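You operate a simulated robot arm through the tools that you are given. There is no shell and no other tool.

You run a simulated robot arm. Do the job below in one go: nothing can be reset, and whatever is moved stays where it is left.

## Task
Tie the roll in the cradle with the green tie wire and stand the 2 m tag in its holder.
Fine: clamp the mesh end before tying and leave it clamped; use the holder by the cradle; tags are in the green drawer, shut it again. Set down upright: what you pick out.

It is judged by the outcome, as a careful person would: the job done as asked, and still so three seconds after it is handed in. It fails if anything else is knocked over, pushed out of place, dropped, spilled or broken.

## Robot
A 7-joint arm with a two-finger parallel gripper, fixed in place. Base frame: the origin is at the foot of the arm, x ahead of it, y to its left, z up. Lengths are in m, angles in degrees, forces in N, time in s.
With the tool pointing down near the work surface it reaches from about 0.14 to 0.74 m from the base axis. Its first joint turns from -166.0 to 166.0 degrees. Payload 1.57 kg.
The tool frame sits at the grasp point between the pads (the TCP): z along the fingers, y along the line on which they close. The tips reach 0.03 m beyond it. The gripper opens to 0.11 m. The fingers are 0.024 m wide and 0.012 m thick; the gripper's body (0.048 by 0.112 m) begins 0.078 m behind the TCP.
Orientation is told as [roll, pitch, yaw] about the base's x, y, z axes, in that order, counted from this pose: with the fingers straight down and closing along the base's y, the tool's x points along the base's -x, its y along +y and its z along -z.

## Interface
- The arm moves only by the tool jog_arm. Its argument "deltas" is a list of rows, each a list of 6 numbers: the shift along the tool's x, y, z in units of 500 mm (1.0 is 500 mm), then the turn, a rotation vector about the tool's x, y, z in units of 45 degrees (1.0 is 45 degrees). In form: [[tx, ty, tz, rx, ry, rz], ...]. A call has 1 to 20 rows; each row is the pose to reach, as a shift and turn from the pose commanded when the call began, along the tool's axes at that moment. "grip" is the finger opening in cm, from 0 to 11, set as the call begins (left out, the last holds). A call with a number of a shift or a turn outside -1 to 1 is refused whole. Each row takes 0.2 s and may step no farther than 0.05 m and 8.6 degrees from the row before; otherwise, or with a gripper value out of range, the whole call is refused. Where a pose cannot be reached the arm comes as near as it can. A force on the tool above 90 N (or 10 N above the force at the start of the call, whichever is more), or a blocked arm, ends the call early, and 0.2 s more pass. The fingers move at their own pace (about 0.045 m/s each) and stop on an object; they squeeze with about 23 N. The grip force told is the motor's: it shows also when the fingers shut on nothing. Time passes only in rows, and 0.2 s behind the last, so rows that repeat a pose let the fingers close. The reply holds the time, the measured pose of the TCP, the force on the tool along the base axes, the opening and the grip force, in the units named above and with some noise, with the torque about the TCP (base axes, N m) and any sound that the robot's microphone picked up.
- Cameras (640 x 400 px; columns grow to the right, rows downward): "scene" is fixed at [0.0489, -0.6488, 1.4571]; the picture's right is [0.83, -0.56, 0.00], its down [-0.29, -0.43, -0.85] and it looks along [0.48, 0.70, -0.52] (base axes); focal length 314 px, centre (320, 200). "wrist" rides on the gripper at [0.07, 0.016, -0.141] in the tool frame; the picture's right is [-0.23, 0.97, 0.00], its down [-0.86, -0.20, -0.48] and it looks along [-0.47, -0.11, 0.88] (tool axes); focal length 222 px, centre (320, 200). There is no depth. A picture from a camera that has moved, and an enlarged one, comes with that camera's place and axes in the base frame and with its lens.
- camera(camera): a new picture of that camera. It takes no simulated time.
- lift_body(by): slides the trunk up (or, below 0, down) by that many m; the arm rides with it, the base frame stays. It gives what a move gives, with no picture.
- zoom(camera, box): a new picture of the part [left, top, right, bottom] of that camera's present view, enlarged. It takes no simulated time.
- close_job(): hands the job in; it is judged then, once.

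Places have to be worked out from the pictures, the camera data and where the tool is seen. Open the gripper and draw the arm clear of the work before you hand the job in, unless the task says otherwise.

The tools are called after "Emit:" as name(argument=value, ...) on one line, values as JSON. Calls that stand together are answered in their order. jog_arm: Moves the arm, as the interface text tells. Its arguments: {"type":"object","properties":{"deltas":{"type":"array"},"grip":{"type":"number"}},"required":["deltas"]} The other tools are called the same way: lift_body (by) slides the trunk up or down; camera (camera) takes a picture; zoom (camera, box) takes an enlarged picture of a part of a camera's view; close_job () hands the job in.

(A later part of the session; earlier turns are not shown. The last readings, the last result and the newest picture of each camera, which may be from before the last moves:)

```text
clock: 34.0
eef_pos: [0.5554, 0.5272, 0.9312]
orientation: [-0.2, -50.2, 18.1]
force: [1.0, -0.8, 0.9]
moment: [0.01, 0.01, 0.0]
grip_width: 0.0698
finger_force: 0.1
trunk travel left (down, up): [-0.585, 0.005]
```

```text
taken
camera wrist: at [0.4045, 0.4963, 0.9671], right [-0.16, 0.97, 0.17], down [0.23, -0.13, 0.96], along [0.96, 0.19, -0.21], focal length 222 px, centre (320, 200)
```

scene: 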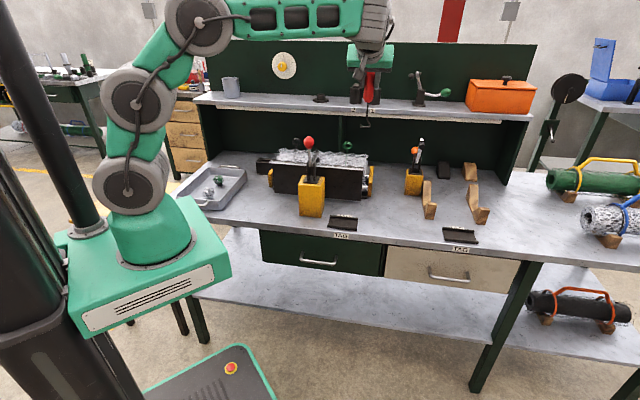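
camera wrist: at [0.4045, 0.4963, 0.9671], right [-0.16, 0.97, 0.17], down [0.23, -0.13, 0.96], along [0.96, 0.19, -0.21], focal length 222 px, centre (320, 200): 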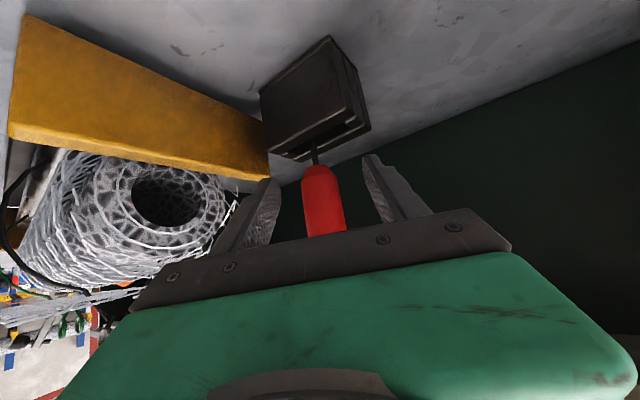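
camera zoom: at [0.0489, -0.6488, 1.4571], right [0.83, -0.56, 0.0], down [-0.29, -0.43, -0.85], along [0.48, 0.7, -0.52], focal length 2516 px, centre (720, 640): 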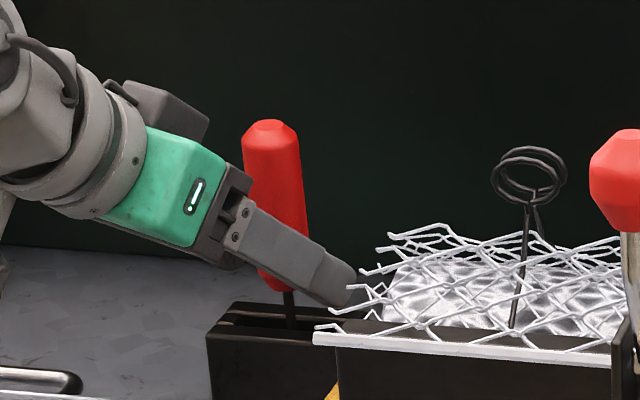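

The tool is back in its stand. I'll back off along the tool axis and then square the gripper up with the bench, with only a 15° tilt.

Emit:
jog_arm(deltas=[[0, 0, -0.08, 0, 0, 0], [0, 0, -0.16, 0, 0, 0], [0, 0, -0.24, 0, 0, 0], [0, 0, -0.24, -0.115, 0, -0.0965], [0, 0, -0.24, -0.23, 0, -0.193], [0, 0, -0.24, -0.345, 0, -0.2895], [0, 0, -0.24, -0.46, 0, -0.386]])

Emit:
jog_arm(deltas=[[0.0076, -0.0187, -0.0165, 0, 0.156, 0], [0.0151, -0.0374, -0.033, 0, 0.311, 0], [0.0227, -0.0562, -0.0494, 0, 0.467, 0], [0.0302, -0.0749, -0.0659, 0, 0.622, 0], [0.0378, -0.0936, -0.0824, 0, 0.778, 0]])

Emit:
camera(camera="wrist")

Emit:
zoom(camera="scene", box=[200, 70, 328, 170])

```text
clock: 35.6
eef_pos: [0.4671, 0.4983, 1.007]
orientation: [-0.3, -50.0, 45.1]
force: [-0.2, 0.0, 0.5]
moment: [0.0, 0.0, -0.02]
grip_width: 0.0698
finger_force: 0.0
trunk travel left (down, up): [-0.585, 0.005]
```

```text
clock: 36.8
eef_pos: [0.47, 0.4345, 1.0191]
orientation: [-0.1, -14.7, 45.1]
force: [0.2, 0.2, -0.5]
moment: [-0.02, 0.03, -0.03]
grip_width: 0.07
finger_force: 0.0
trunk travel left (down, up): [-0.585, 0.005]
```

```text
taken
camera wrist: at [0.3851, 0.3736, 1.1376], right [-0.53, 0.84, 0.05], down [0.64, 0.36, 0.68], along [0.56, 0.4, -0.73], focal length 222 px, centre (320, 200)
```

wrist: 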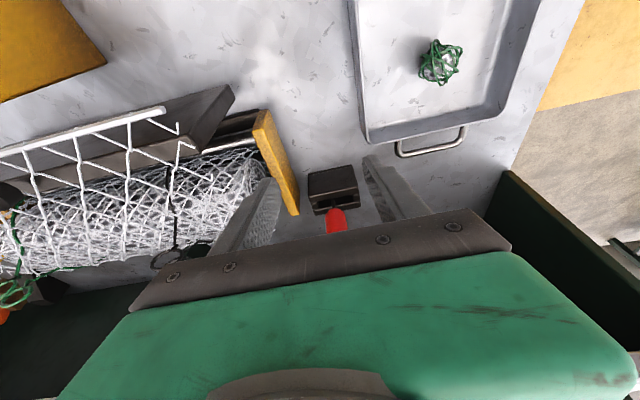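

```text
4.00 times, centred on (264, 120) of scene
camera zoom: at [0.0489, -0.6488, 1.4571], right [0.83, -0.56, 0.0], down [-0.29, -0.43, -0.85], along [0.48, 0.7, -0.52], focal length 1258 px, centre (544, 520)
```

zoom: 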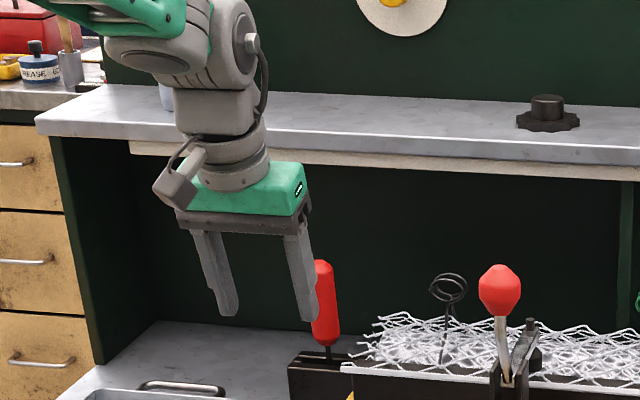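

The gripper is now squared, with 15° of tilt. I'll zoom in on the handle to locate its axis exactly.

Emit:
zoom(camera="wrist", box=[288, 160, 384, 240])

Emit:
zoom(camera="scene", box=[240, 125, 288, 165])

```text
5.00 times, centred on (336, 200) of wrist
camera zoom: at [0.3851, 0.3736, 1.1376], right [-0.53, 0.84, 0.05], down [0.64, 0.36, 0.68], along [0.56, 0.4, -0.73], focal length 1111 px, centre (240, 200)
```

zoom: 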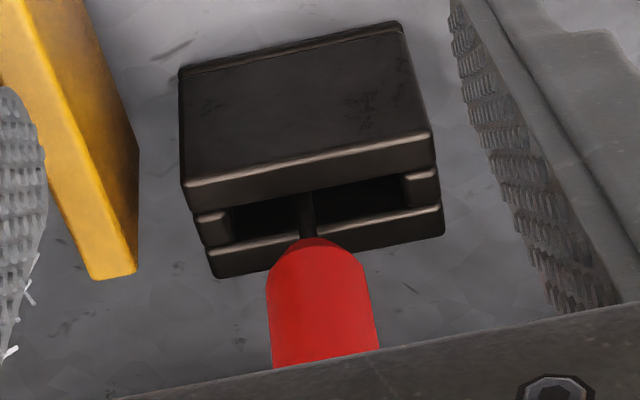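

```text
10.00 times, centred on (264, 145) of scene
camera zoom: at [0.0489, -0.6488, 1.4571], right [0.83, -0.56, 0.0], down [-0.29, -0.43, -0.85], along [0.48, 0.7, -0.52], focal length 3145 px, centre (880, 750)
```

zoom: 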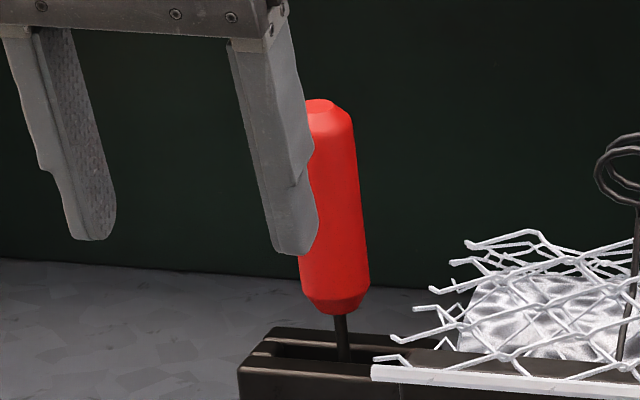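

The handle bottom is at (0.568, 0.529, 0.906), the same spot as before. I'll slide the open fingers around the handle from the front at this low tilt.

Emit:
jog_arm(deltas=[[-0.0587, -0.002, 0.0449, 0, 0, 0], [-0.1174, -0.004, 0.0898, 0, 0, 0], [-0.1761, -0.006, 0.1346, 0, 0, 0], [-0.2348, -0.008, 0.1795, 0, 0, 0]])

Emit:
camera(camera="wrist")

Emit:
zoom(camera="scene", box=[216, 90, 312, 170])

```text
clock: 37.8
eef_pos: [0.5705, 0.5283, 0.961]
orientation: [-0.3, -15.0, 44.9]
force: [-0.1, -0.6, -0.2]
moment: [-0.04, 0.03, -0.02]
grip_width: 0.07
finger_force: 0.1
trunk travel left (down, up): [-0.585, 0.005]
```

```text
taken
camera wrist: at [0.4858, 0.4678, 1.08], right [-0.53, 0.84, 0.06], down [0.64, 0.36, 0.68], along [0.56, 0.4, -0.73], focal length 222 px, centre (320, 200)
```

wrist: 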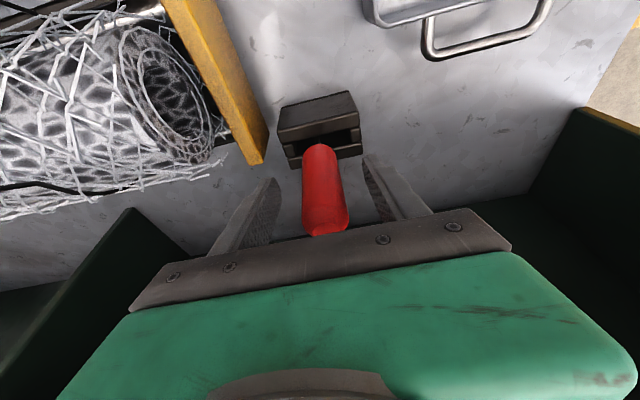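

```text
5.00 times, centred on (264, 130) of scene
camera zoom: at [0.0489, -0.6488, 1.4571], right [0.83, -0.56, 0.0], down [-0.29, -0.43, -0.85], along [0.48, 0.7, -0.52], focal length 1573 px, centre (600, 550)
```

zoom: 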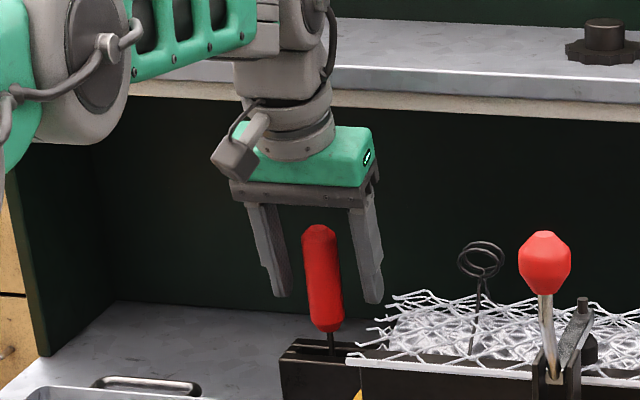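

Reached with the handle centred. I'll try reducing the tilt by another 4° about the TCP, so the grip is closer to in line with the shaft.

Emit:
jog_arm(deltas=[[0, 0, 0, 0, 0.05, 0], [0, 0, 0, 0, 0.089, 0]])

```text
clock: 38.4
eef_pos: [0.5702, 0.5277, 0.9613]
orientation: [-0.2, -11.0, 45.0]
force: [-0.4, -0.8, 1.5]
moment: [-0.02, 0.03, 0.0]
grip_width: 0.0699
finger_force: 0.0
trunk travel left (down, up): [-0.585, 0.005]
```

11° works, so I'll try 4° more.

Emit:
jog_arm(deltas=[[0, 0, 0, 0, 0.045, 0], [0, 0, 0, 0, 0.089, 0]])

```text
clock: 39.0
eef_pos: [0.5583, 0.5178, 0.9628]
orientation: [-0.2, -8.0, 44.9]
force: [-0.2, -0.1, 0.9]
moment: [-0.01, 0.01, 0.02]
grip_width: 0.07
finger_force: 0.1
out of reach, approached as far as the arm can: row 1, 2
trunk travel left (down, up): [-0.585, 0.005]
```

8° is out of reach. I'll go back to 11°, check the position, and grip there.

Emit:
jog_arm(deltas=[[0, 0, 0, 0, -0.045, 0], [0, 0, 0, 0, -0.089, 0]])

Emit:
camera(camera="wrist")

```text
clock: 39.6
eef_pos: [0.5578, 0.5169, 0.9633]
orientation: [-0.1, -11.0, 44.9]
force: [1.1, 0.3, -0.4]
moment: [0.0, 0.02, -0.02]
grip_width: 0.0701
finger_force: 0.0
trunk travel left (down, up): [-0.585, 0.005]
```

```text
taken
camera wrist: at [0.4791, 0.4628, 1.0876], right [-0.53, 0.85, 0.04], down [0.67, 0.39, 0.63], along [0.52, 0.36, -0.77], focal length 222 px, centre (320, 200)
```

wrist: 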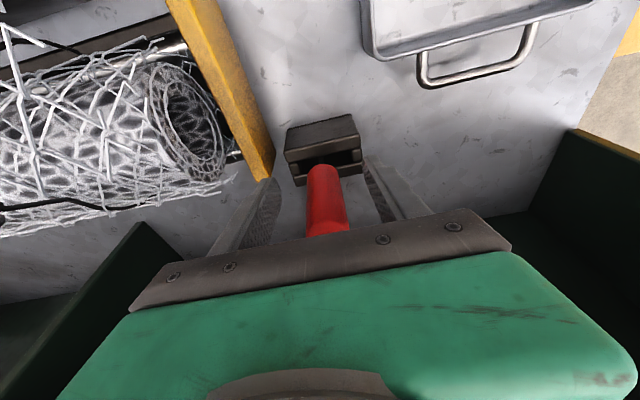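

I'll move forward 16 mm to re-centre on the handle at the 11° tilt.

Emit:
jog_arm(deltas=[[-0.016, 0, 0.0031, 0, 0, 0], [-0.032, 0, 0.0062, 0, 0, 0]])

Emit:
zoom(camera="wrist", box=[240, 100, 400, 240])

Emit:
zoom(camera="scene", box=[216, 100, 312, 160])

```text
clock: 40.2
eef_pos: [0.5703, 0.5315, 0.9641]
orientation: [-0.2, -11.1, 45.1]
force: [0.6, -0.4, 0.5]
moment: [-0.04, -0.01, -0.01]
grip_width: 0.07
finger_force: 0.0
trunk travel left (down, up): [-0.585, 0.005]
```

```text
2.86 times, centred on (320, 170) of wrist
camera zoom: at [0.491, 0.4742, 1.0879], right [-0.53, 0.85, 0.04], down [0.67, 0.39, 0.63], along [0.52, 0.36, -0.77], focal length 635 px, centre (320, 286)
```

zoom: 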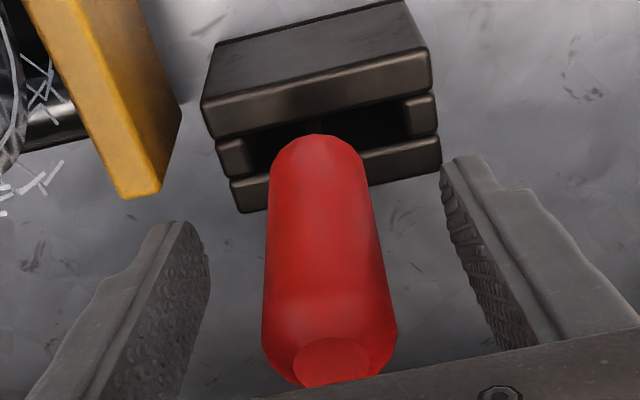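

```text
6.67 times, centred on (264, 130) of scene
camera zoom: at [0.0489, -0.6488, 1.4571], right [0.83, -0.56, 0.0], down [-0.29, -0.43, -0.85], along [0.48, 0.7, -0.52], focal length 2097 px, centre (693, 667)
```

zoom: 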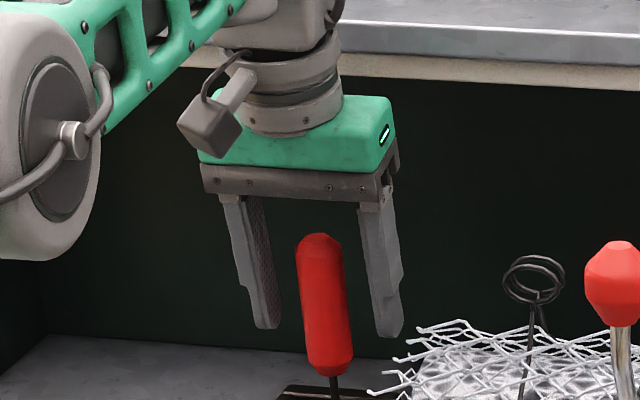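

The handle's line is already within about 5–10° of the tool axis, so I'll close the gripper.

Emit:
jog_arm(deltas=[[0, 0, 0, 0, 0, 0], [0, 0, 0, 0, 0, 0], [0, 0, 0, 0, 0, 0], [0, 0, 0, 0, 0, 0]], grip=1)

Emit:
zoom(camera="wrist", box=[240, 100, 400, 240])

Emit:
zoom(camera="scene", box=[216, 100, 312, 160])

```text
clock: 41.2
eef_pos: [0.5702, 0.5297, 0.9625]
orientation: [-0.1, -11.1, 44.9]
force: [0.3, 1.2, 0.2]
moment: [0.03, 0.04, 0.03]
grip_width: 0.0286
finger_force: 22.9
trunk travel left (down, up): [-0.585, 0.005]
```

```text
2.86 times, centred on (320, 170) of wrist
camera zoom: at [0.4909, 0.4742, 1.0875], right [-0.53, 0.85, 0.04], down [0.67, 0.39, 0.63], along [0.52, 0.36, -0.77], focal length 635 px, centre (320, 286)
```

zoom: 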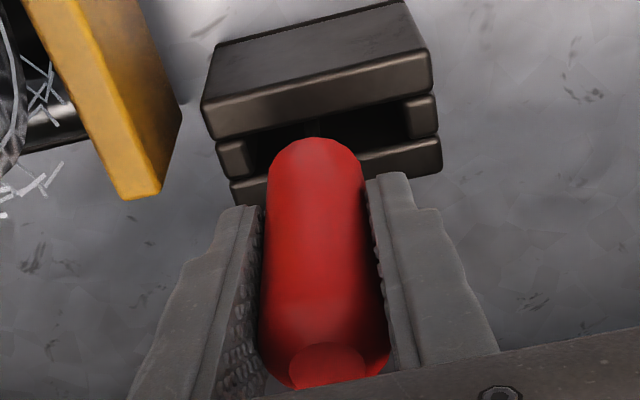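

```text
6.67 times, centred on (264, 130) of scene
camera zoom: at [0.0489, -0.6488, 1.4571], right [0.83, -0.56, 0.0], down [-0.29, -0.43, -0.85], along [0.48, 0.7, -0.52], focal length 2097 px, centre (693, 667)
```

zoom: 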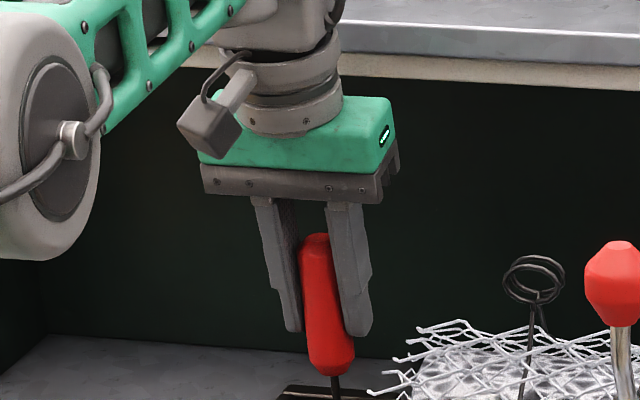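

The grip is solid and nearly coaxial (0.0286 m). I'll lift 8.5 cm, letting the tool lean out 4° as it rises to stay in reach and pulling back so the hook stays centred in the slot.

Emit:
jog_arm(deltas=[[-0.002, 0, -0.0353, 0, -0.0222, 0], [-0.004, 0, -0.0706, 0, -0.0444, 0], [-0.0061, 0, -0.1058, 0, -0.0667, 0], [-0.0083, 0, -0.141, 0, -0.0889, 0], [-0.014, 0, -0.1705, 0, -0.0889, 0]])

Emit:
zoom(camera="wrist", box=[240, 60, 400, 240])

Emit:
zoom(camera="scene", box=[216, 90, 312, 165])

```text
clock: 42.4
eef_pos: [0.5621, 0.5219, 1.046]
orientation: [-0.2, -15.0, 45.0]
force: [1.0, 0.0, -1.0]
moment: [0.03, -0.03, 0.0]
grip_width: 0.0285
finger_force: 22.9
trunk travel left (down, up): [-0.585, 0.005]
```

```text
2.22 times, centred on (320, 150) of wrist
camera zoom: at [0.4777, 0.4612, 1.1647], right [-0.53, 0.84, 0.06], down [0.64, 0.36, 0.68], along [0.56, 0.4, -0.73], focal length 494 px, centre (320, 311)
```

zoom: 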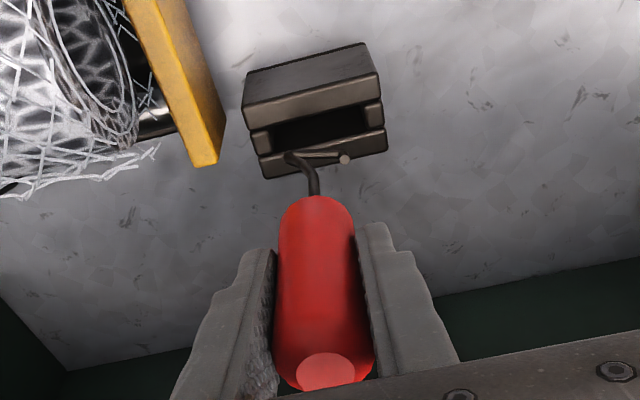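

```text
5.33 times, centred on (264, 128) of scene
camera zoom: at [0.0489, -0.6488, 1.4571], right [0.83, -0.56, 0.0], down [-0.29, -0.43, -0.85], along [0.48, 0.7, -0.52], focal length 1678 px, centre (619, 587)
```

zoom: 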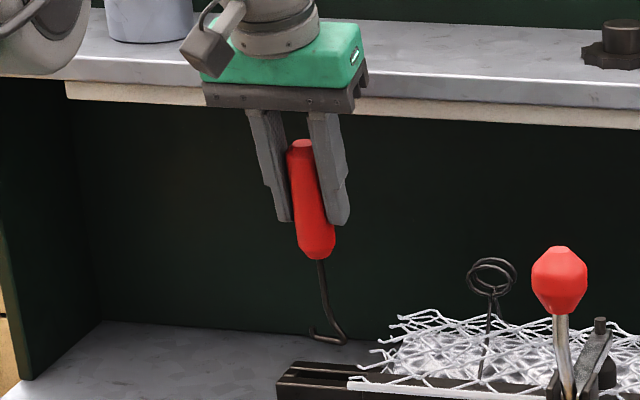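

The tool is free, and the wrist view shows the shaft about 7.5° off the tool axis (toward tool +x). From the side view the rings sit at e1=0.388 (distance along the bench), e2=0.688 and 0.704, z≈1.012. I'll carry the tool up and back, then across with the hook above all the obstacles.

Emit:
jog_arm(deltas=[[0.0426, 0, -0.0688, 0, -0.048, 0], [0.0853, 0, -0.1377, 0, -0.095, 0], [0.1279, 0, -0.2065, 0, -0.143, 0], [0.1706, 0, -0.2753, 0, -0.19, 0], [0.2132, 0, -0.3441, 0, -0.238, 0], [0.2559, 0, -0.413, 0, -0.286, 0], [0.2985, 0, -0.4818, 0, -0.333, 0], [0.2985, -0.08, -0.4818, 0, -0.333, 0], [0.2985, -0.16, -0.4818, 0, -0.333, 0], [0.2985, -0.24, -0.4818, 0, -0.333, 0], [0.2985, -0.32, -0.4818, 0, -0.333, 0], [0.2985, -0.4, -0.4818, 0, -0.333, 0], [0.2985, -0.48, -0.4818, 0, -0.333, 0], [0.2985, -0.56, -0.4818, 0, -0.333, 0], [0.2985, -0.64, -0.4818, 0, -0.333, 0], [0.2985, -0.72, -0.4818, 0, -0.333, 0]])

Emit:
camera(camera="wrist")

Emit:
camera(camera="scene")

```text
clock: 45.8
eef_pos: [0.6728, 0.1219, 1.2414]
orientation: [-0.1, -29.9, 45.0]
force: [-0.1, -0.6, -0.9]
moment: [0.01, 0.02, -0.02]
grip_width: 0.0284
finger_force: 23.4
trunk travel left (down, up): [-0.585, 0.005]
```

```text
taken
camera wrist: at [0.5684, 0.0406, 1.3289], right [-0.55, 0.83, 0.11], down [0.5, 0.21, 0.84], along [0.67, 0.52, -0.53], focal length 222 px, centre (320, 200)
```

wrist: 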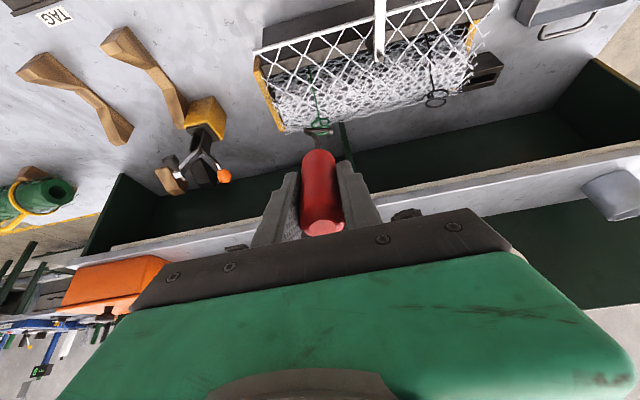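

```text
taken
```

scene: 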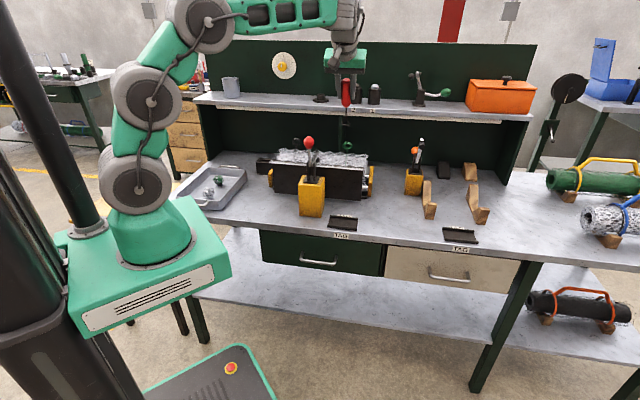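

Hook and rings are now in the same line of sight. I'll zoom in on both cameras to measure where the hook sits in the hand.

Emit:
zoom(camera="wrist", box=[272, 80, 368, 160])

Emit:
zoom(camera="scene", box=[316, 80, 380, 160])

```text
5.00 times, centred on (320, 120) of wrist
camera zoom: at [0.5684, 0.0406, 1.3289], right [-0.55, 0.83, 0.11], down [0.5, 0.21, 0.84], along [0.67, 0.52, -0.53], focal length 1111 px, centre (320, 600)
```

zoom: 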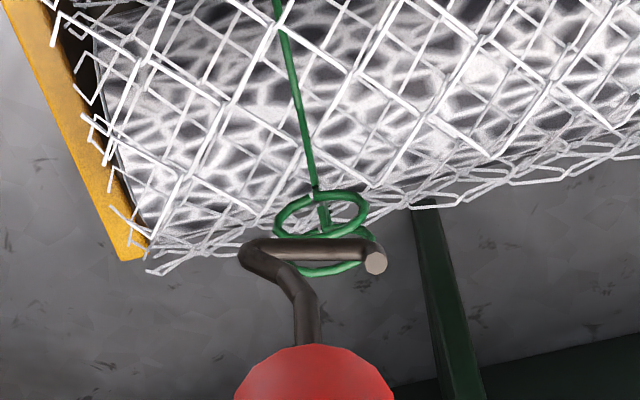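

```text
5.00 times, centred on (348, 120) of scene
camera zoom: at [0.0489, -0.6488, 1.4571], right [0.83, -0.56, 0.0], down [-0.29, -0.43, -0.85], along [0.48, 0.7, -0.52], focal length 1573 px, centre (180, 600)
```

zoom: 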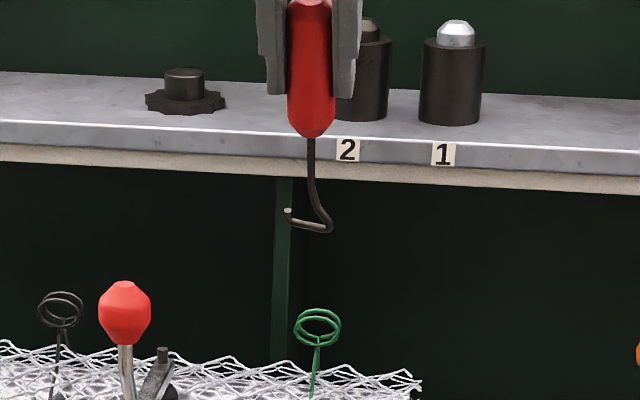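

The hook foot's centre is at about (0.017, 0.001, 0.131) in the tool frame, with the tip along tool +y. I'll turn the tool about its own shaft axis by about 79° so the tip points away from the robot, along the axis of the rings. I'll do it in two halves.

Emit:
jog_arm(deltas=[[0, 0, 0, 0.023, 0, 0.1745], [0, 0, 0, 0.0459, 0, 0.349], [0, 0, 0, 0.0689, 0, 0.5235], [0, 0, 0, 0.0918, 0, 0.698], [0, 0, 0, 0.1148, 0, 0.8725]])

Emit:
jog_arm(deltas=[[0, 0, 0, 0.023, 0, 0.1745], [0, 0, 0, 0.0459, 0, 0.349], [0, 0, 0, 0.0689, 0, 0.5235], [0, 0, 0, 0.0918, 0, 0.698], [0, 0, 0, 0.1148, 0, 0.8725]])

Emit:
camera(camera="wrist")

Emit:
zoom(camera="scene", box=[316, 80, 380, 160])

```text
clock: 47.0
eef_pos: [0.671, 0.1225, 1.2439]
orientation: [15.4, -24.5, 0.9]
force: [0.2, -0.2, -1.0]
moment: [-0.03, 0.03, 0.03]
grip_width: 0.0287
finger_force: 23.3
trunk travel left (down, up): [-0.585, 0.005]
```

```text
clock: 48.2
eef_pos: [0.6698, 0.1223, 1.2431]
orientation: [22.5, -11.2, -38.1]
force: [0.8, 0.4, -1.5]
moment: [0.0, 0.0, 0.0]
grip_width: 0.0284
finger_force: 23.0
trunk travel left (down, up): [-0.585, 0.005]
```

```text
taken
camera wrist: at [0.5722, 0.1511, 1.3634], right [0.67, 0.62, 0.41], down [0.38, -0.76, 0.52], along [0.64, -0.2, -0.75], focal length 222 px, centre (320, 200)
```

wrist: 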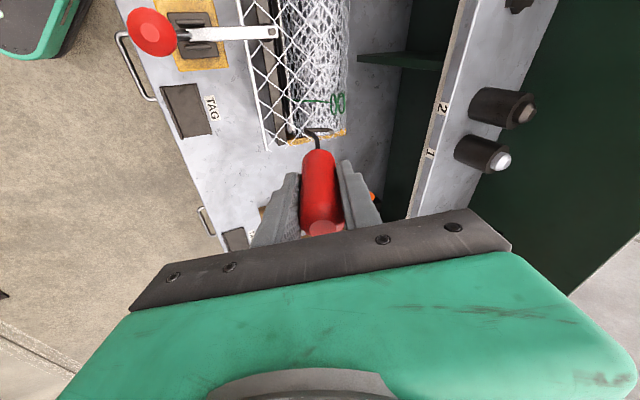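

```text
5.00 times, centred on (348, 120) of scene
camera zoom: at [0.0489, -0.6488, 1.4571], right [0.83, -0.56, 0.0], down [-0.29, -0.43, -0.85], along [0.48, 0.7, -0.52], focal length 1573 px, centre (180, 600)
```

zoom: 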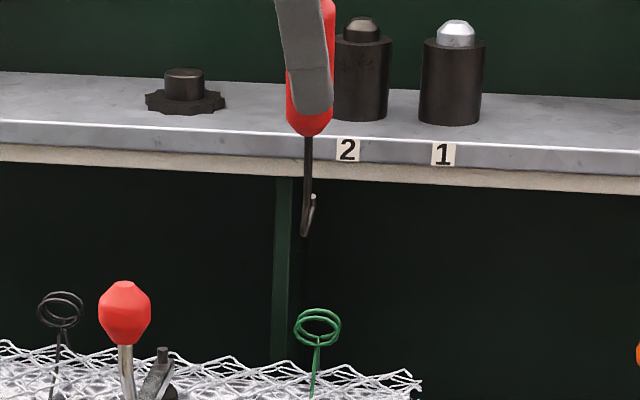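

The tip now points away, along the ring axis. I'll zoom in to measure the hook in this orientation.

Emit:
zoom(camera="wrist", box=[280, 80, 376, 160])

Emit:
zoom(camera="scene", box=[328, 105, 360, 155])

```text
5.00 times, centred on (328, 120) of wrist
camera zoom: at [0.5722, 0.1511, 1.3634], right [0.67, 0.62, 0.41], down [0.38, -0.76, 0.52], along [0.64, -0.2, -0.75], focal length 1111 px, centre (280, 600)
```

zoom: 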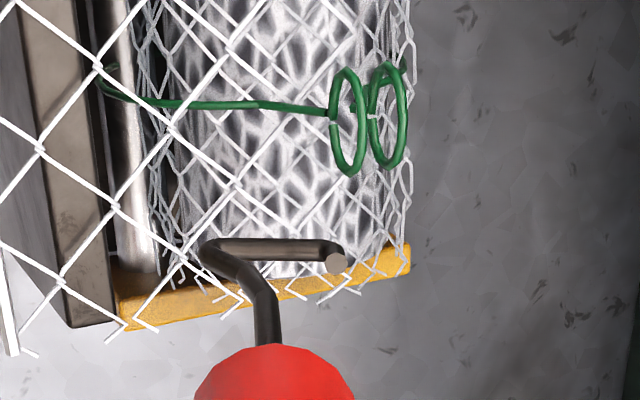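

```text
8.00 times, centred on (344, 130) of scene
camera zoom: at [0.0489, -0.6488, 1.4571], right [0.83, -0.56, 0.0], down [-0.29, -0.43, -0.85], along [0.48, 0.7, -0.52], focal length 2516 px, centre (128, 760)
```

zoom: 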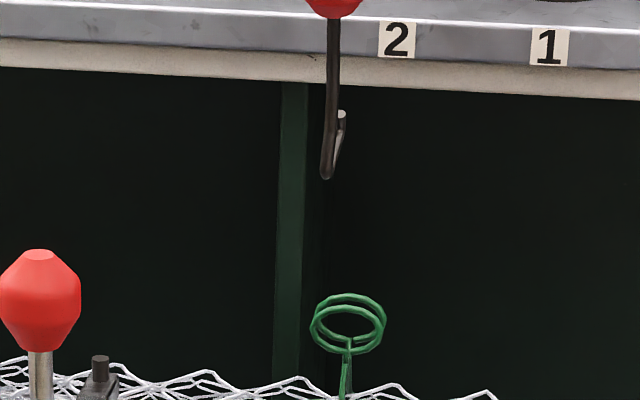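

The foot is parallel to the ring axis. Both cameras agree that the foot centre must move by (e1 +0.0025, e2 +0.083, z −0.108) to reach the rings' midpoint. First I'll go to a pre-engage pose 4.5 cm short of that, adding 4.5° of lean for reach.

Emit:
jog_arm(deltas=[[0.0061, -0.0062, 0.0442, -0.0195, -0.0037, 0.0026], [0.0123, -0.0124, 0.0884, -0.039, -0.0074, 0.0053], [0.0184, -0.0185, 0.1325, -0.0584, -0.0111, 0.0079], [0.0246, -0.0247, 0.1767, -0.0779, -0.0148, 0.0106], [0.0307, -0.0309, 0.2209, -0.0974, -0.0185, 0.0132]])

Emit:
zoom(camera="wrist", box=[264, 70, 392, 160])

Emit:
zoom(camera="scene", box=[324, 120, 372, 160])

```text
clock: 49.4
eef_pos: [0.6936, 0.141, 1.1359]
orientation: [27.1, -11.7, -38.9]
force: [0.2, -1.0, -0.8]
moment: [0.0, 0.0, -0.01]
grip_width: 0.0285
finger_force: 23.4
trunk travel left (down, up): [-0.585, 0.005]
```

```text
4.44 times, centred on (328, 115) of wrist
camera zoom: at [0.5873, 0.1627, 1.25], right [0.65, 0.59, 0.48], down [0.35, -0.79, 0.5], along [0.68, -0.16, -0.72], focal length 987 px, centre (284, 578)
```

zoom: 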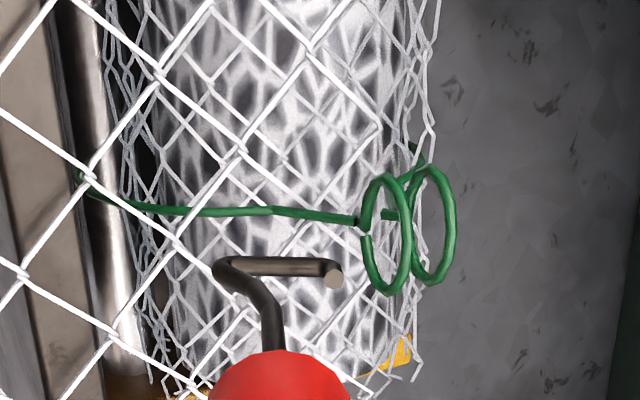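

```text
10.00 times, centred on (348, 140) of scene
camera zoom: at [0.0489, -0.6488, 1.4571], right [0.83, -0.56, 0.0], down [-0.29, -0.43, -0.85], along [0.48, 0.7, -0.52], focal length 3145 px, centre (40, 800)
```

zoom: 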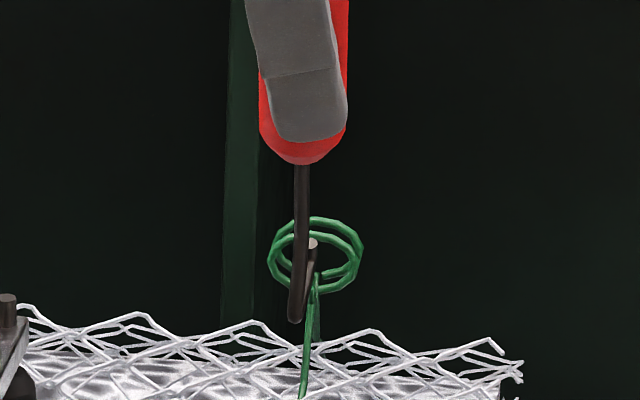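

Everything lines up laterally: the foot is 4.5 cm short of the rings and about 5 mm high. The upturned tip needs to pass through the rings' 26 mm opening, so I'll lower 10 mm, advance horizontally 2 cm, and check before threading.

Emit:
jog_arm(deltas=[[0.0043, -0.0094, 0.0183, 0, 0, 0], [0.0022, 0.0081, 0.0277, 0, 0, 0], [0.0001, 0.0256, 0.0372, 0, 0, 0]])

Emit:
zoom(camera="wrist", box=[280, 80, 376, 160])

Emit:
zoom(camera="scene", box=[332, 130, 364, 160])

```text
clock: 50.2
eef_pos: [0.7056, 0.1538, 1.1222]
orientation: [26.9, -11.6, -38.8]
force: [-6.2, -4.2, 0.1]
moment: [-0.44, 0.62, 0.1]
grip_width: 0.0283
finger_force: 23.0
trunk travel left (down, up): [-0.585, 0.005]
```

```text
5.00 times, centred on (328, 120) of wrist
camera zoom: at [0.6008, 0.1756, 1.2386], right [0.65, 0.59, 0.48], down [0.35, -0.79, 0.5], along [0.67, -0.16, -0.72], focal length 1111 px, centre (280, 600)
```

zoom: 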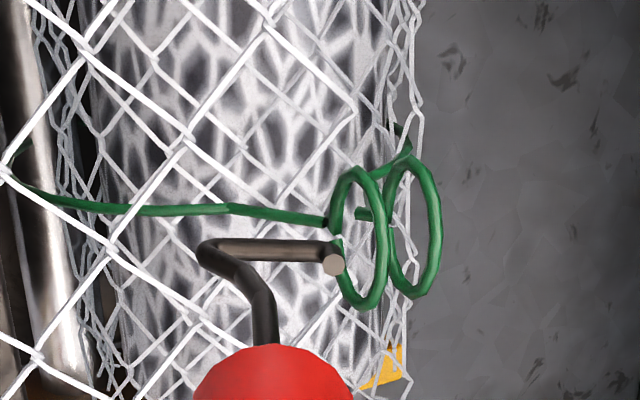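

```text
13.33 times, centred on (348, 145) of scene
camera zoom: at [0.0489, -0.6488, 1.4571], right [0.83, -0.56, 0.0], down [-0.29, -0.43, -0.85], along [0.48, 0.7, -0.52], focal length 4194 px, centre (-53, 933)
```

zoom: 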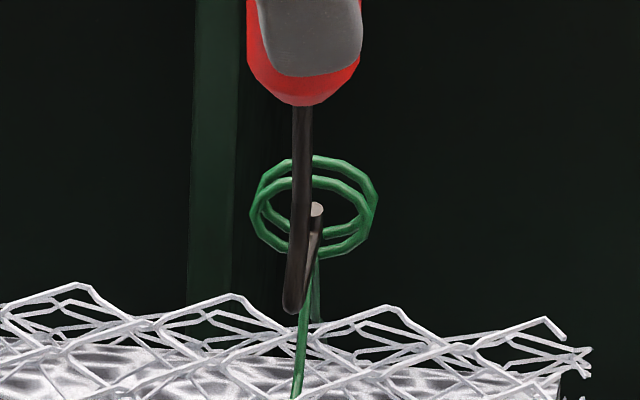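

A 7 N push-back appeared along the approach direction, and the torque places the contact near the hook's tip (z≈1.02). I'll zoom in closely to see what it's touching.

Emit:
zoom(camera="wrist", box=[312, 110, 360, 145])

Emit:
zoom(camera="scene", box=[338, 138, 358, 156])

```text
11.43 times, centred on (336, 128) of wrist
camera zoom: at [0.6008, 0.1756, 1.2386], right [0.65, 0.59, 0.48], down [0.35, -0.79, 0.5], along [0.67, -0.16, -0.72], focal length 2538 px, centre (137, 1029)
```

zoom: 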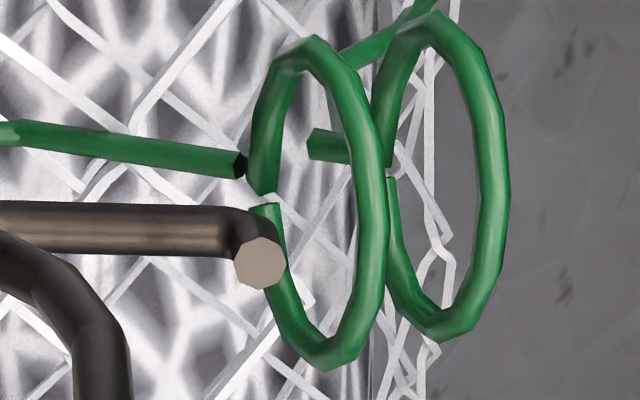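

```text
16.00 times, centred on (348, 147) of scene
camera zoom: at [0.0489, -0.6488, 1.4571], right [0.83, -0.56, 0.0], down [-0.29, -0.43, -0.85], along [0.48, 0.7, -0.52], focal length 5032 px, centre (-128, 1048)
```

zoom: 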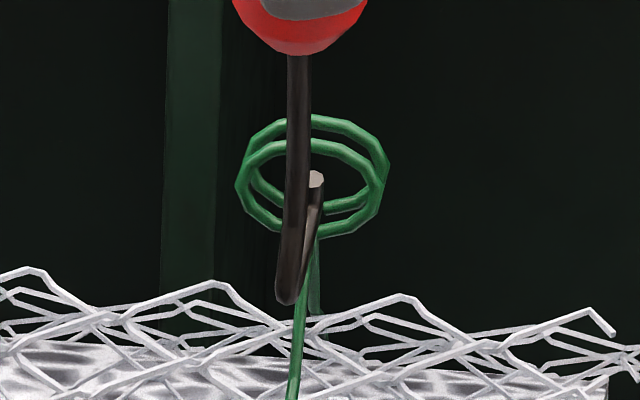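

The close-up shows the tip against the front ring's lower arc. Comparing views, the rings are upright ovals with an opening about 26 mm wide but only 17 mm high. The upturned tip will pass much more easily if the tool leans sideways, keeping the hook's foot level. I'll back off 2 cm, rise 2 cm, then re-lean the tool toward the left with the foot level along the ring axis.

Emit:
jog_arm(deltas=[[0.0001, -0.0086, -0.0269, 0, 0, 0], [0.0001, -0.0172, -0.0538, 0, 0, 0]])

Emit:
zoom(camera="scene", box=[324, 110, 372, 160])

```text
clock: 50.8
eef_pos: [0.6903, 0.1413, 1.1428]
orientation: [26.9, -11.7, -38.9]
force: [-0.1, -0.6, -1.4]
moment: [0.01, 0.04, -0.01]
grip_width: 0.0283
finger_force: 22.8
trunk travel left (down, up): [-0.585, 0.005]
```

```text
8.00 times, centred on (348, 135) of scene
camera zoom: at [0.0489, -0.6488, 1.4571], right [0.83, -0.56, 0.0], down [-0.29, -0.43, -0.85], along [0.48, 0.7, -0.52], focal length 2516 px, centre (96, 720)
```

zoom: 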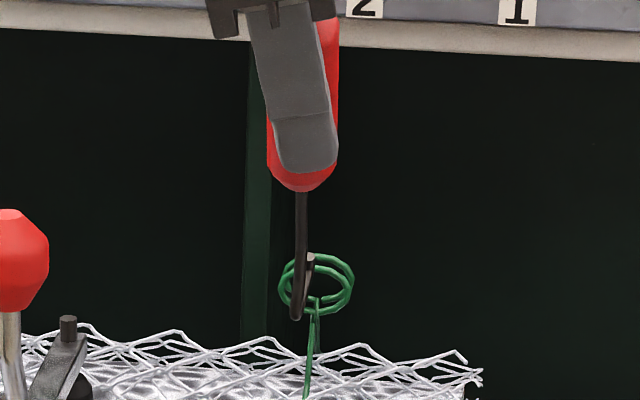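

It's clear of contact. Now I'll rotate into the sideways lean while moving the hand so that the hook's foot stays just in front of the rings.

Emit:
jog_arm(deltas=[[0.0243, 0.0192, 0.0073, 0.1082, -0.1143, -0.049], [0.0485, 0.0384, 0.0145, 0.2163, -0.2286, -0.098], [0.0728, 0.0576, 0.0218, 0.3245, -0.3429, -0.1471], [0.0971, 0.0768, 0.029, 0.4326, -0.4572, -0.1961], [0.1213, 0.096, 0.0363, 0.5408, -0.5715, -0.2451], [0.1456, 0.1152, 0.0435, 0.6489, -0.6858, -0.2941]])

Emit:
camera(camera="wrist")

Emit:
zoom(camera="scene", box=[300, 90, 396, 170])

```text
clock: 52.2
eef_pos: [0.673, 0.2372, 1.1348]
orientation: [-7.2, -44.3, -30.3]
force: [0.0, 0.1, -1.5]
moment: [0.04, 0.0, 0.02]
grip_width: 0.028
finger_force: 23.1
trunk travel left (down, up): [-0.585, 0.005]
```

```text
taken
camera wrist: at [0.5637, 0.3409, 1.1842], right [0.7, 0.71, 0.07], down [0.16, -0.25, 0.95], along [0.69, -0.66, -0.29], focal length 222 px, centre (320, 200)
```

wrist: 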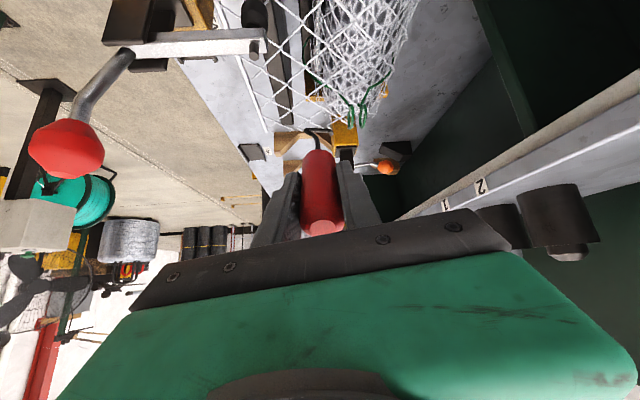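

```text
5.00 times, centred on (348, 130) of scene
camera zoom: at [0.0489, -0.6488, 1.4571], right [0.83, -0.56, 0.0], down [-0.29, -0.43, -0.85], along [0.48, 0.7, -0.52], focal length 1573 px, centre (180, 550)
```

zoom: 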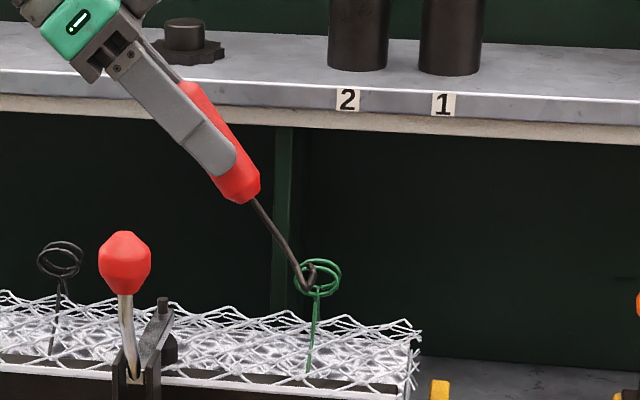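

The tool now leans left with the foot presented to the rings. I'll zoom in from both cameras to measure the remaining offset.

Emit:
zoom(camera="wrist", box=[288, 70, 400, 150])

Emit:
zoom(camera="scene", box=[332, 135, 364, 160])

```text
5.00 times, centred on (344, 110) of wrist
camera zoom: at [0.5637, 0.3409, 1.1842], right [0.7, 0.71, 0.07], down [0.16, -0.25, 0.95], along [0.69, -0.66, -0.29], focal length 1111 px, centre (200, 650)
```

zoom: 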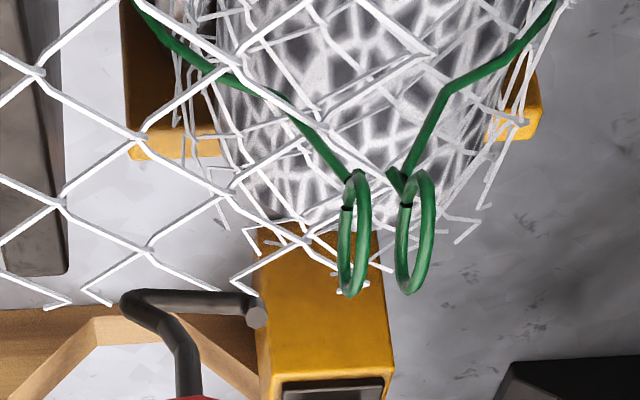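

```text
16.00 times, centred on (348, 148) of scene
camera zoom: at [0.0489, -0.6488, 1.4571], right [0.83, -0.56, 0.0], down [-0.29, -0.43, -0.85], along [0.48, 0.7, -0.52], focal length 5032 px, centre (-128, 1040)
```

zoom: 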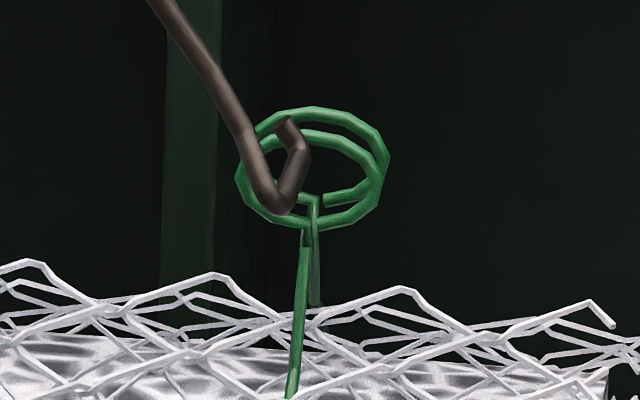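

The view is now clean: rings at e2=0.6895 and 0.7048, z=1.0104, and the foot is level but 2 cm high. I'll lower 20.5 mm and shift 2 mm right so the tip's mid-height is centred on the ring openings, then recheck.

Emit:
jog_arm(deltas=[[0.013, 0.0015, 0.016, 0, 0, 0], [0.0259, 0.003, 0.0319, 0, 0, 0]])

Emit:
zoom(camera="wrist", box=[288, 70, 400, 150])

Emit:
zoom(camera="scene", box=[332, 135, 364, 160])

```text
clock: 52.8
eef_pos: [0.6743, 0.2339, 1.1134]
orientation: [-7.2, -44.1, -30.4]
force: [0.2, 0.3, -1.3]
moment: [0.02, 0.03, -0.01]
grip_width: 0.0284
finger_force: 22.7
trunk travel left (down, up): [-0.585, 0.005]
```

```text
5.00 times, centred on (344, 110) of wrist
camera zoom: at [0.566, 0.3381, 1.1643], right [0.7, 0.71, 0.07], down [0.16, -0.25, 0.95], along [0.69, -0.66, -0.29], focal length 1111 px, centre (200, 650)
```

zoom: 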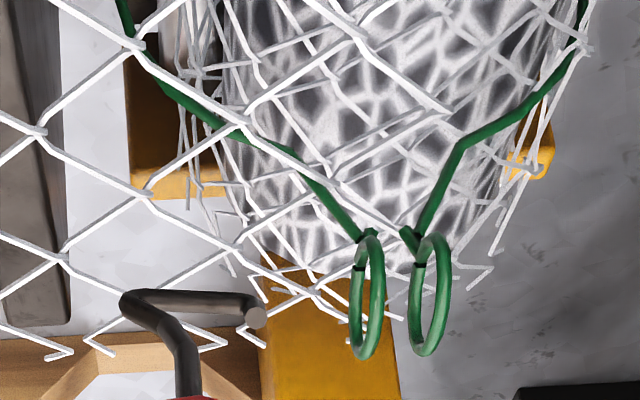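

```text
16.00 times, centred on (348, 148) of scene
camera zoom: at [0.0489, -0.6488, 1.4571], right [0.83, -0.56, 0.0], down [-0.29, -0.43, -0.85], along [0.48, 0.7, -0.52], focal length 5032 px, centre (-128, 1040)
```

zoom: 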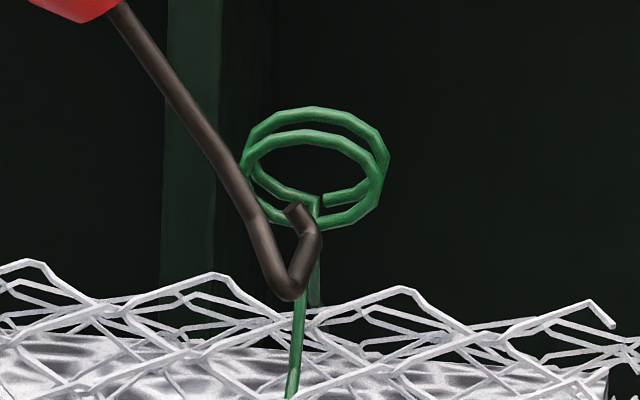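

The tip is now at exactly ring height but about 2 mm too far right. I'll correct that and advance 3 cm through the front ring.

Emit:
jog_arm(deltas=[[-0.0001, 0.0204, -0.0024, 0, 0, 0], [-0.0037, 0.04, -0.0013, 0, 0, 0], [-0.0073, 0.0596, -0.0002, 0, 0, 0]])

Emit:
zoom(camera="wrist", box=[288, 80, 384, 150])

Emit:
zoom(camera="scene", box=[332, 135, 364, 160])

```text
clock: 53.6
eef_pos: [0.6871, 0.25, 1.1152]
orientation: [-7.2, -44.1, -30.3]
force: [0.1, -0.6, 0.0]
moment: [0.0, 0.02, -0.02]
grip_width: 0.0282
finger_force: 23.1
out of reach, approached as far as the arm can: row 3
trunk travel left (down, up): [-0.585, 0.005]
```

```text
5.71 times, centred on (336, 115) of wrist
camera zoom: at [0.5777, 0.3537, 1.1646], right [0.7, 0.71, 0.07], down [0.16, -0.25, 0.95], along [0.69, -0.66, -0.29], focal length 1269 px, centre (229, 686)
```

zoom: 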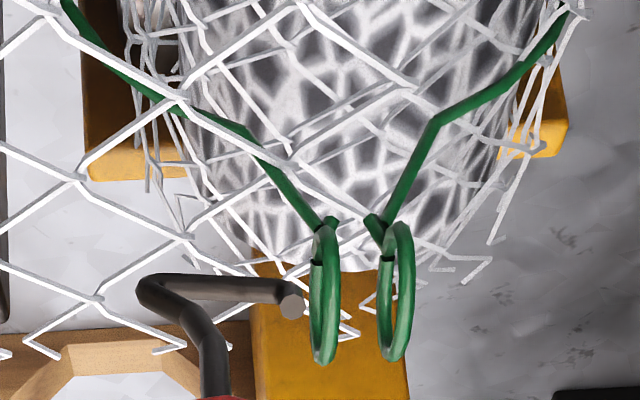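

```text
16.00 times, centred on (348, 148) of scene
camera zoom: at [0.0489, -0.6488, 1.4571], right [0.83, -0.56, 0.0], down [-0.29, -0.43, -0.85], along [0.48, 0.7, -0.52], focal length 5032 px, centre (-128, 1040)
```

zoom: 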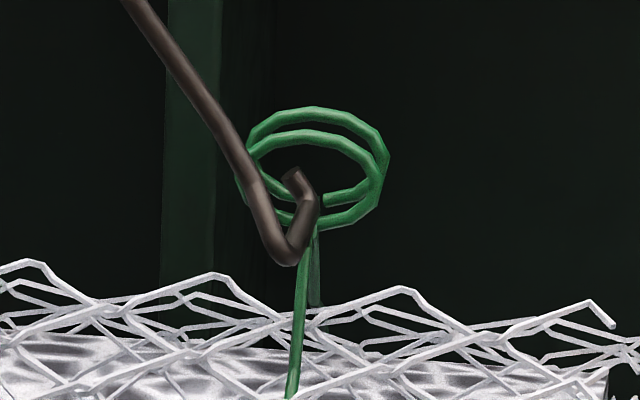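

The arm ran out of reach in this strongly sideways pose, before touching the rings. I need a compromise lean. I'll back off and rise clear of the rings, go to a moderate lean, and dry-run the reach above the rings.

Emit:
jog_arm(deltas=[[-0.0078, -0.0394, -0.0043, 0, 0, 0], [-0.0278, -0.0473, -0.033, 0, 0, 0], [-0.0556, -0.0473, -0.0661, 0, 0, 0]])

Emit:
jog_arm(deltas=[[-0.0146, -0.0206, 0.0089, -0.1012, 0.0842, 0.0314], [-0.0293, -0.0412, 0.0178, -0.2024, 0.1683, 0.0629], [-0.0439, -0.0618, 0.0266, -0.3036, 0.2525, 0.0943], [-0.0585, -0.0824, 0.0355, -0.4048, 0.3366, 0.1257]])

Emit:
zoom(camera="scene", box=[316, 110, 380, 160])

Emit:
camera(camera="wrist")

```text
clock: 54.4
eef_pos: [0.6729, 0.2356, 1.1598]
orientation: [-7.3, -44.1, -30.3]
force: [-0.3, -0.6, -2.2]
moment: [-0.01, 0.0, 0.0]
grip_width: 0.0283
finger_force: 22.6
trunk travel left (down, up): [-0.585, 0.005]
```

```text
clock: 55.4
eef_pos: [0.6769, 0.1833, 1.1701]
orientation: [14.7, -28.7, -36.2]
force: [-0.5, 0.4, -0.5]
moment: [-0.02, -0.02, -0.02]
grip_width: 0.0281
finger_force: 23.3
trunk travel left (down, up): [-0.585, 0.005]
```

```text
8.00 times, centred on (348, 135) of scene
camera zoom: at [0.0489, -0.6488, 1.4571], right [0.83, -0.56, 0.0], down [-0.29, -0.43, -0.85], along [0.48, 0.7, -0.52], focal length 2516 px, centre (96, 720)
```

zoom: 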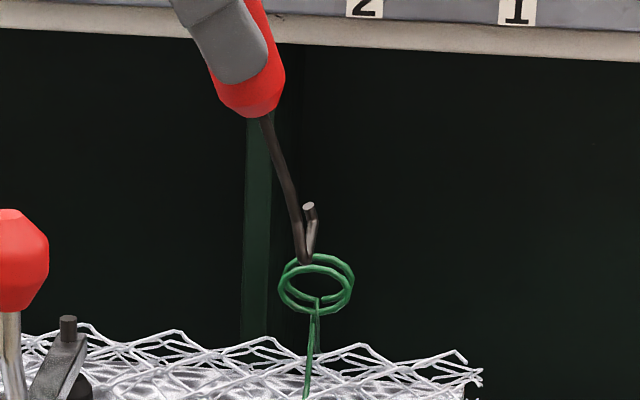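

```text
taken
camera wrist: at [0.5606, 0.2433, 1.2603], right [0.62, 0.71, 0.33], down [0.26, -0.58, 0.77], along [0.74, -0.39, -0.55], focal length 222 px, centre (320, 200)
```

wrist: 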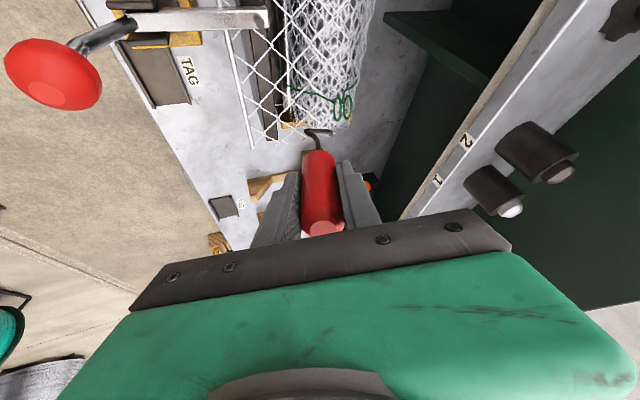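

Moderate lean set: the shaft tilts about 17° each way, and the foot is above ring height. I'll dry-run the 5 cm advance here, 2 cm above the rings, to check reach.

Emit:
jog_arm(deltas=[[-0.0045, 0.0312, 0.0107, 0, 0, 0], [-0.0089, 0.0625, 0.0215, 0, 0, 0], [-0.0134, 0.0937, 0.0322, 0, 0, 0]])

```text
clock: 56.2
eef_pos: [0.7129, 0.219, 1.169]
orientation: [14.7, -28.7, -36.1]
force: [0.7, 0.0, -0.4]
moment: [0.01, -0.02, 0.0]
grip_width: 0.0284
finger_force: 22.9
trunk travel left (down, up): [-0.585, 0.005]
```

That reach is fine. A flatter foot would thread with more margin, so I'll test a slightly more sideways lean here, still safely above the rings.

Emit:
jog_arm(deltas=[[0.017, 0.0167, 0, 0.0789, -0.0829, -0.036], [0.0339, 0.0333, 0, 0.1578, -0.1657, -0.0719]])

Emit:
zoom(camera="scene", box=[332, 130, 364, 155])

Emit:
zoom(camera="wrist", box=[288, 70, 400, 150])

```text
clock: 56.8
eef_pos: [0.7076, 0.2423, 1.1659]
orientation: [6.2, -36.6, -34.0]
force: [-0.1, -0.1, -0.8]
moment: [-0.02, 0.02, 0.01]
grip_width: 0.0283
finger_force: 23.2
trunk travel left (down, up): [-0.585, 0.005]
```

```text
16.00 times, centred on (348, 142) of scene
camera zoom: at [0.0489, -0.6488, 1.4571], right [0.83, -0.56, 0.0], down [-0.29, -0.43, -0.85], along [0.48, 0.7, -0.52], focal length 5032 px, centre (-128, 1120)
```

zoom: 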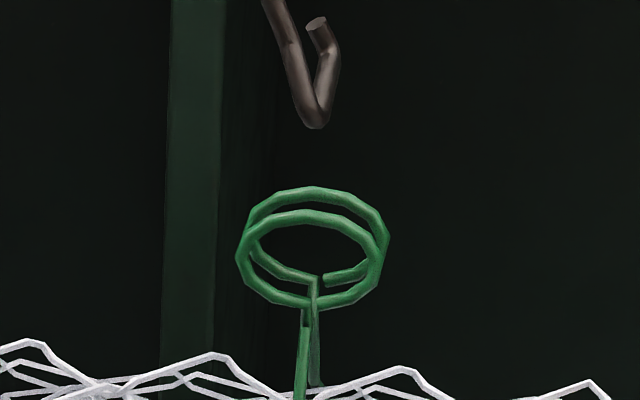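

```text
5.00 times, centred on (344, 110) of wrist
camera zoom: at [0.5906, 0.3225, 1.2379], right [0.64, 0.74, 0.22], down [0.21, -0.44, 0.87], along [0.74, -0.51, -0.43], focal length 1111 px, centre (200, 650)
```

zoom: 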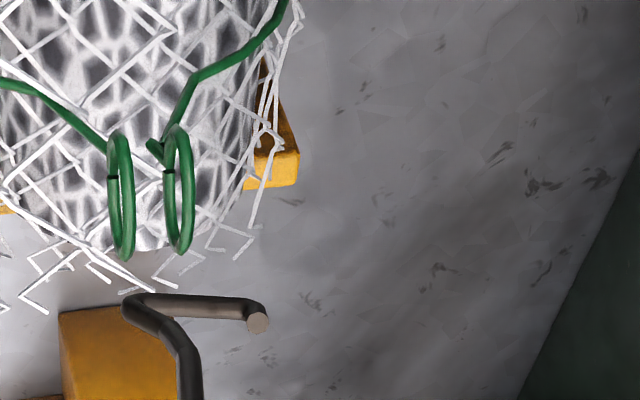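

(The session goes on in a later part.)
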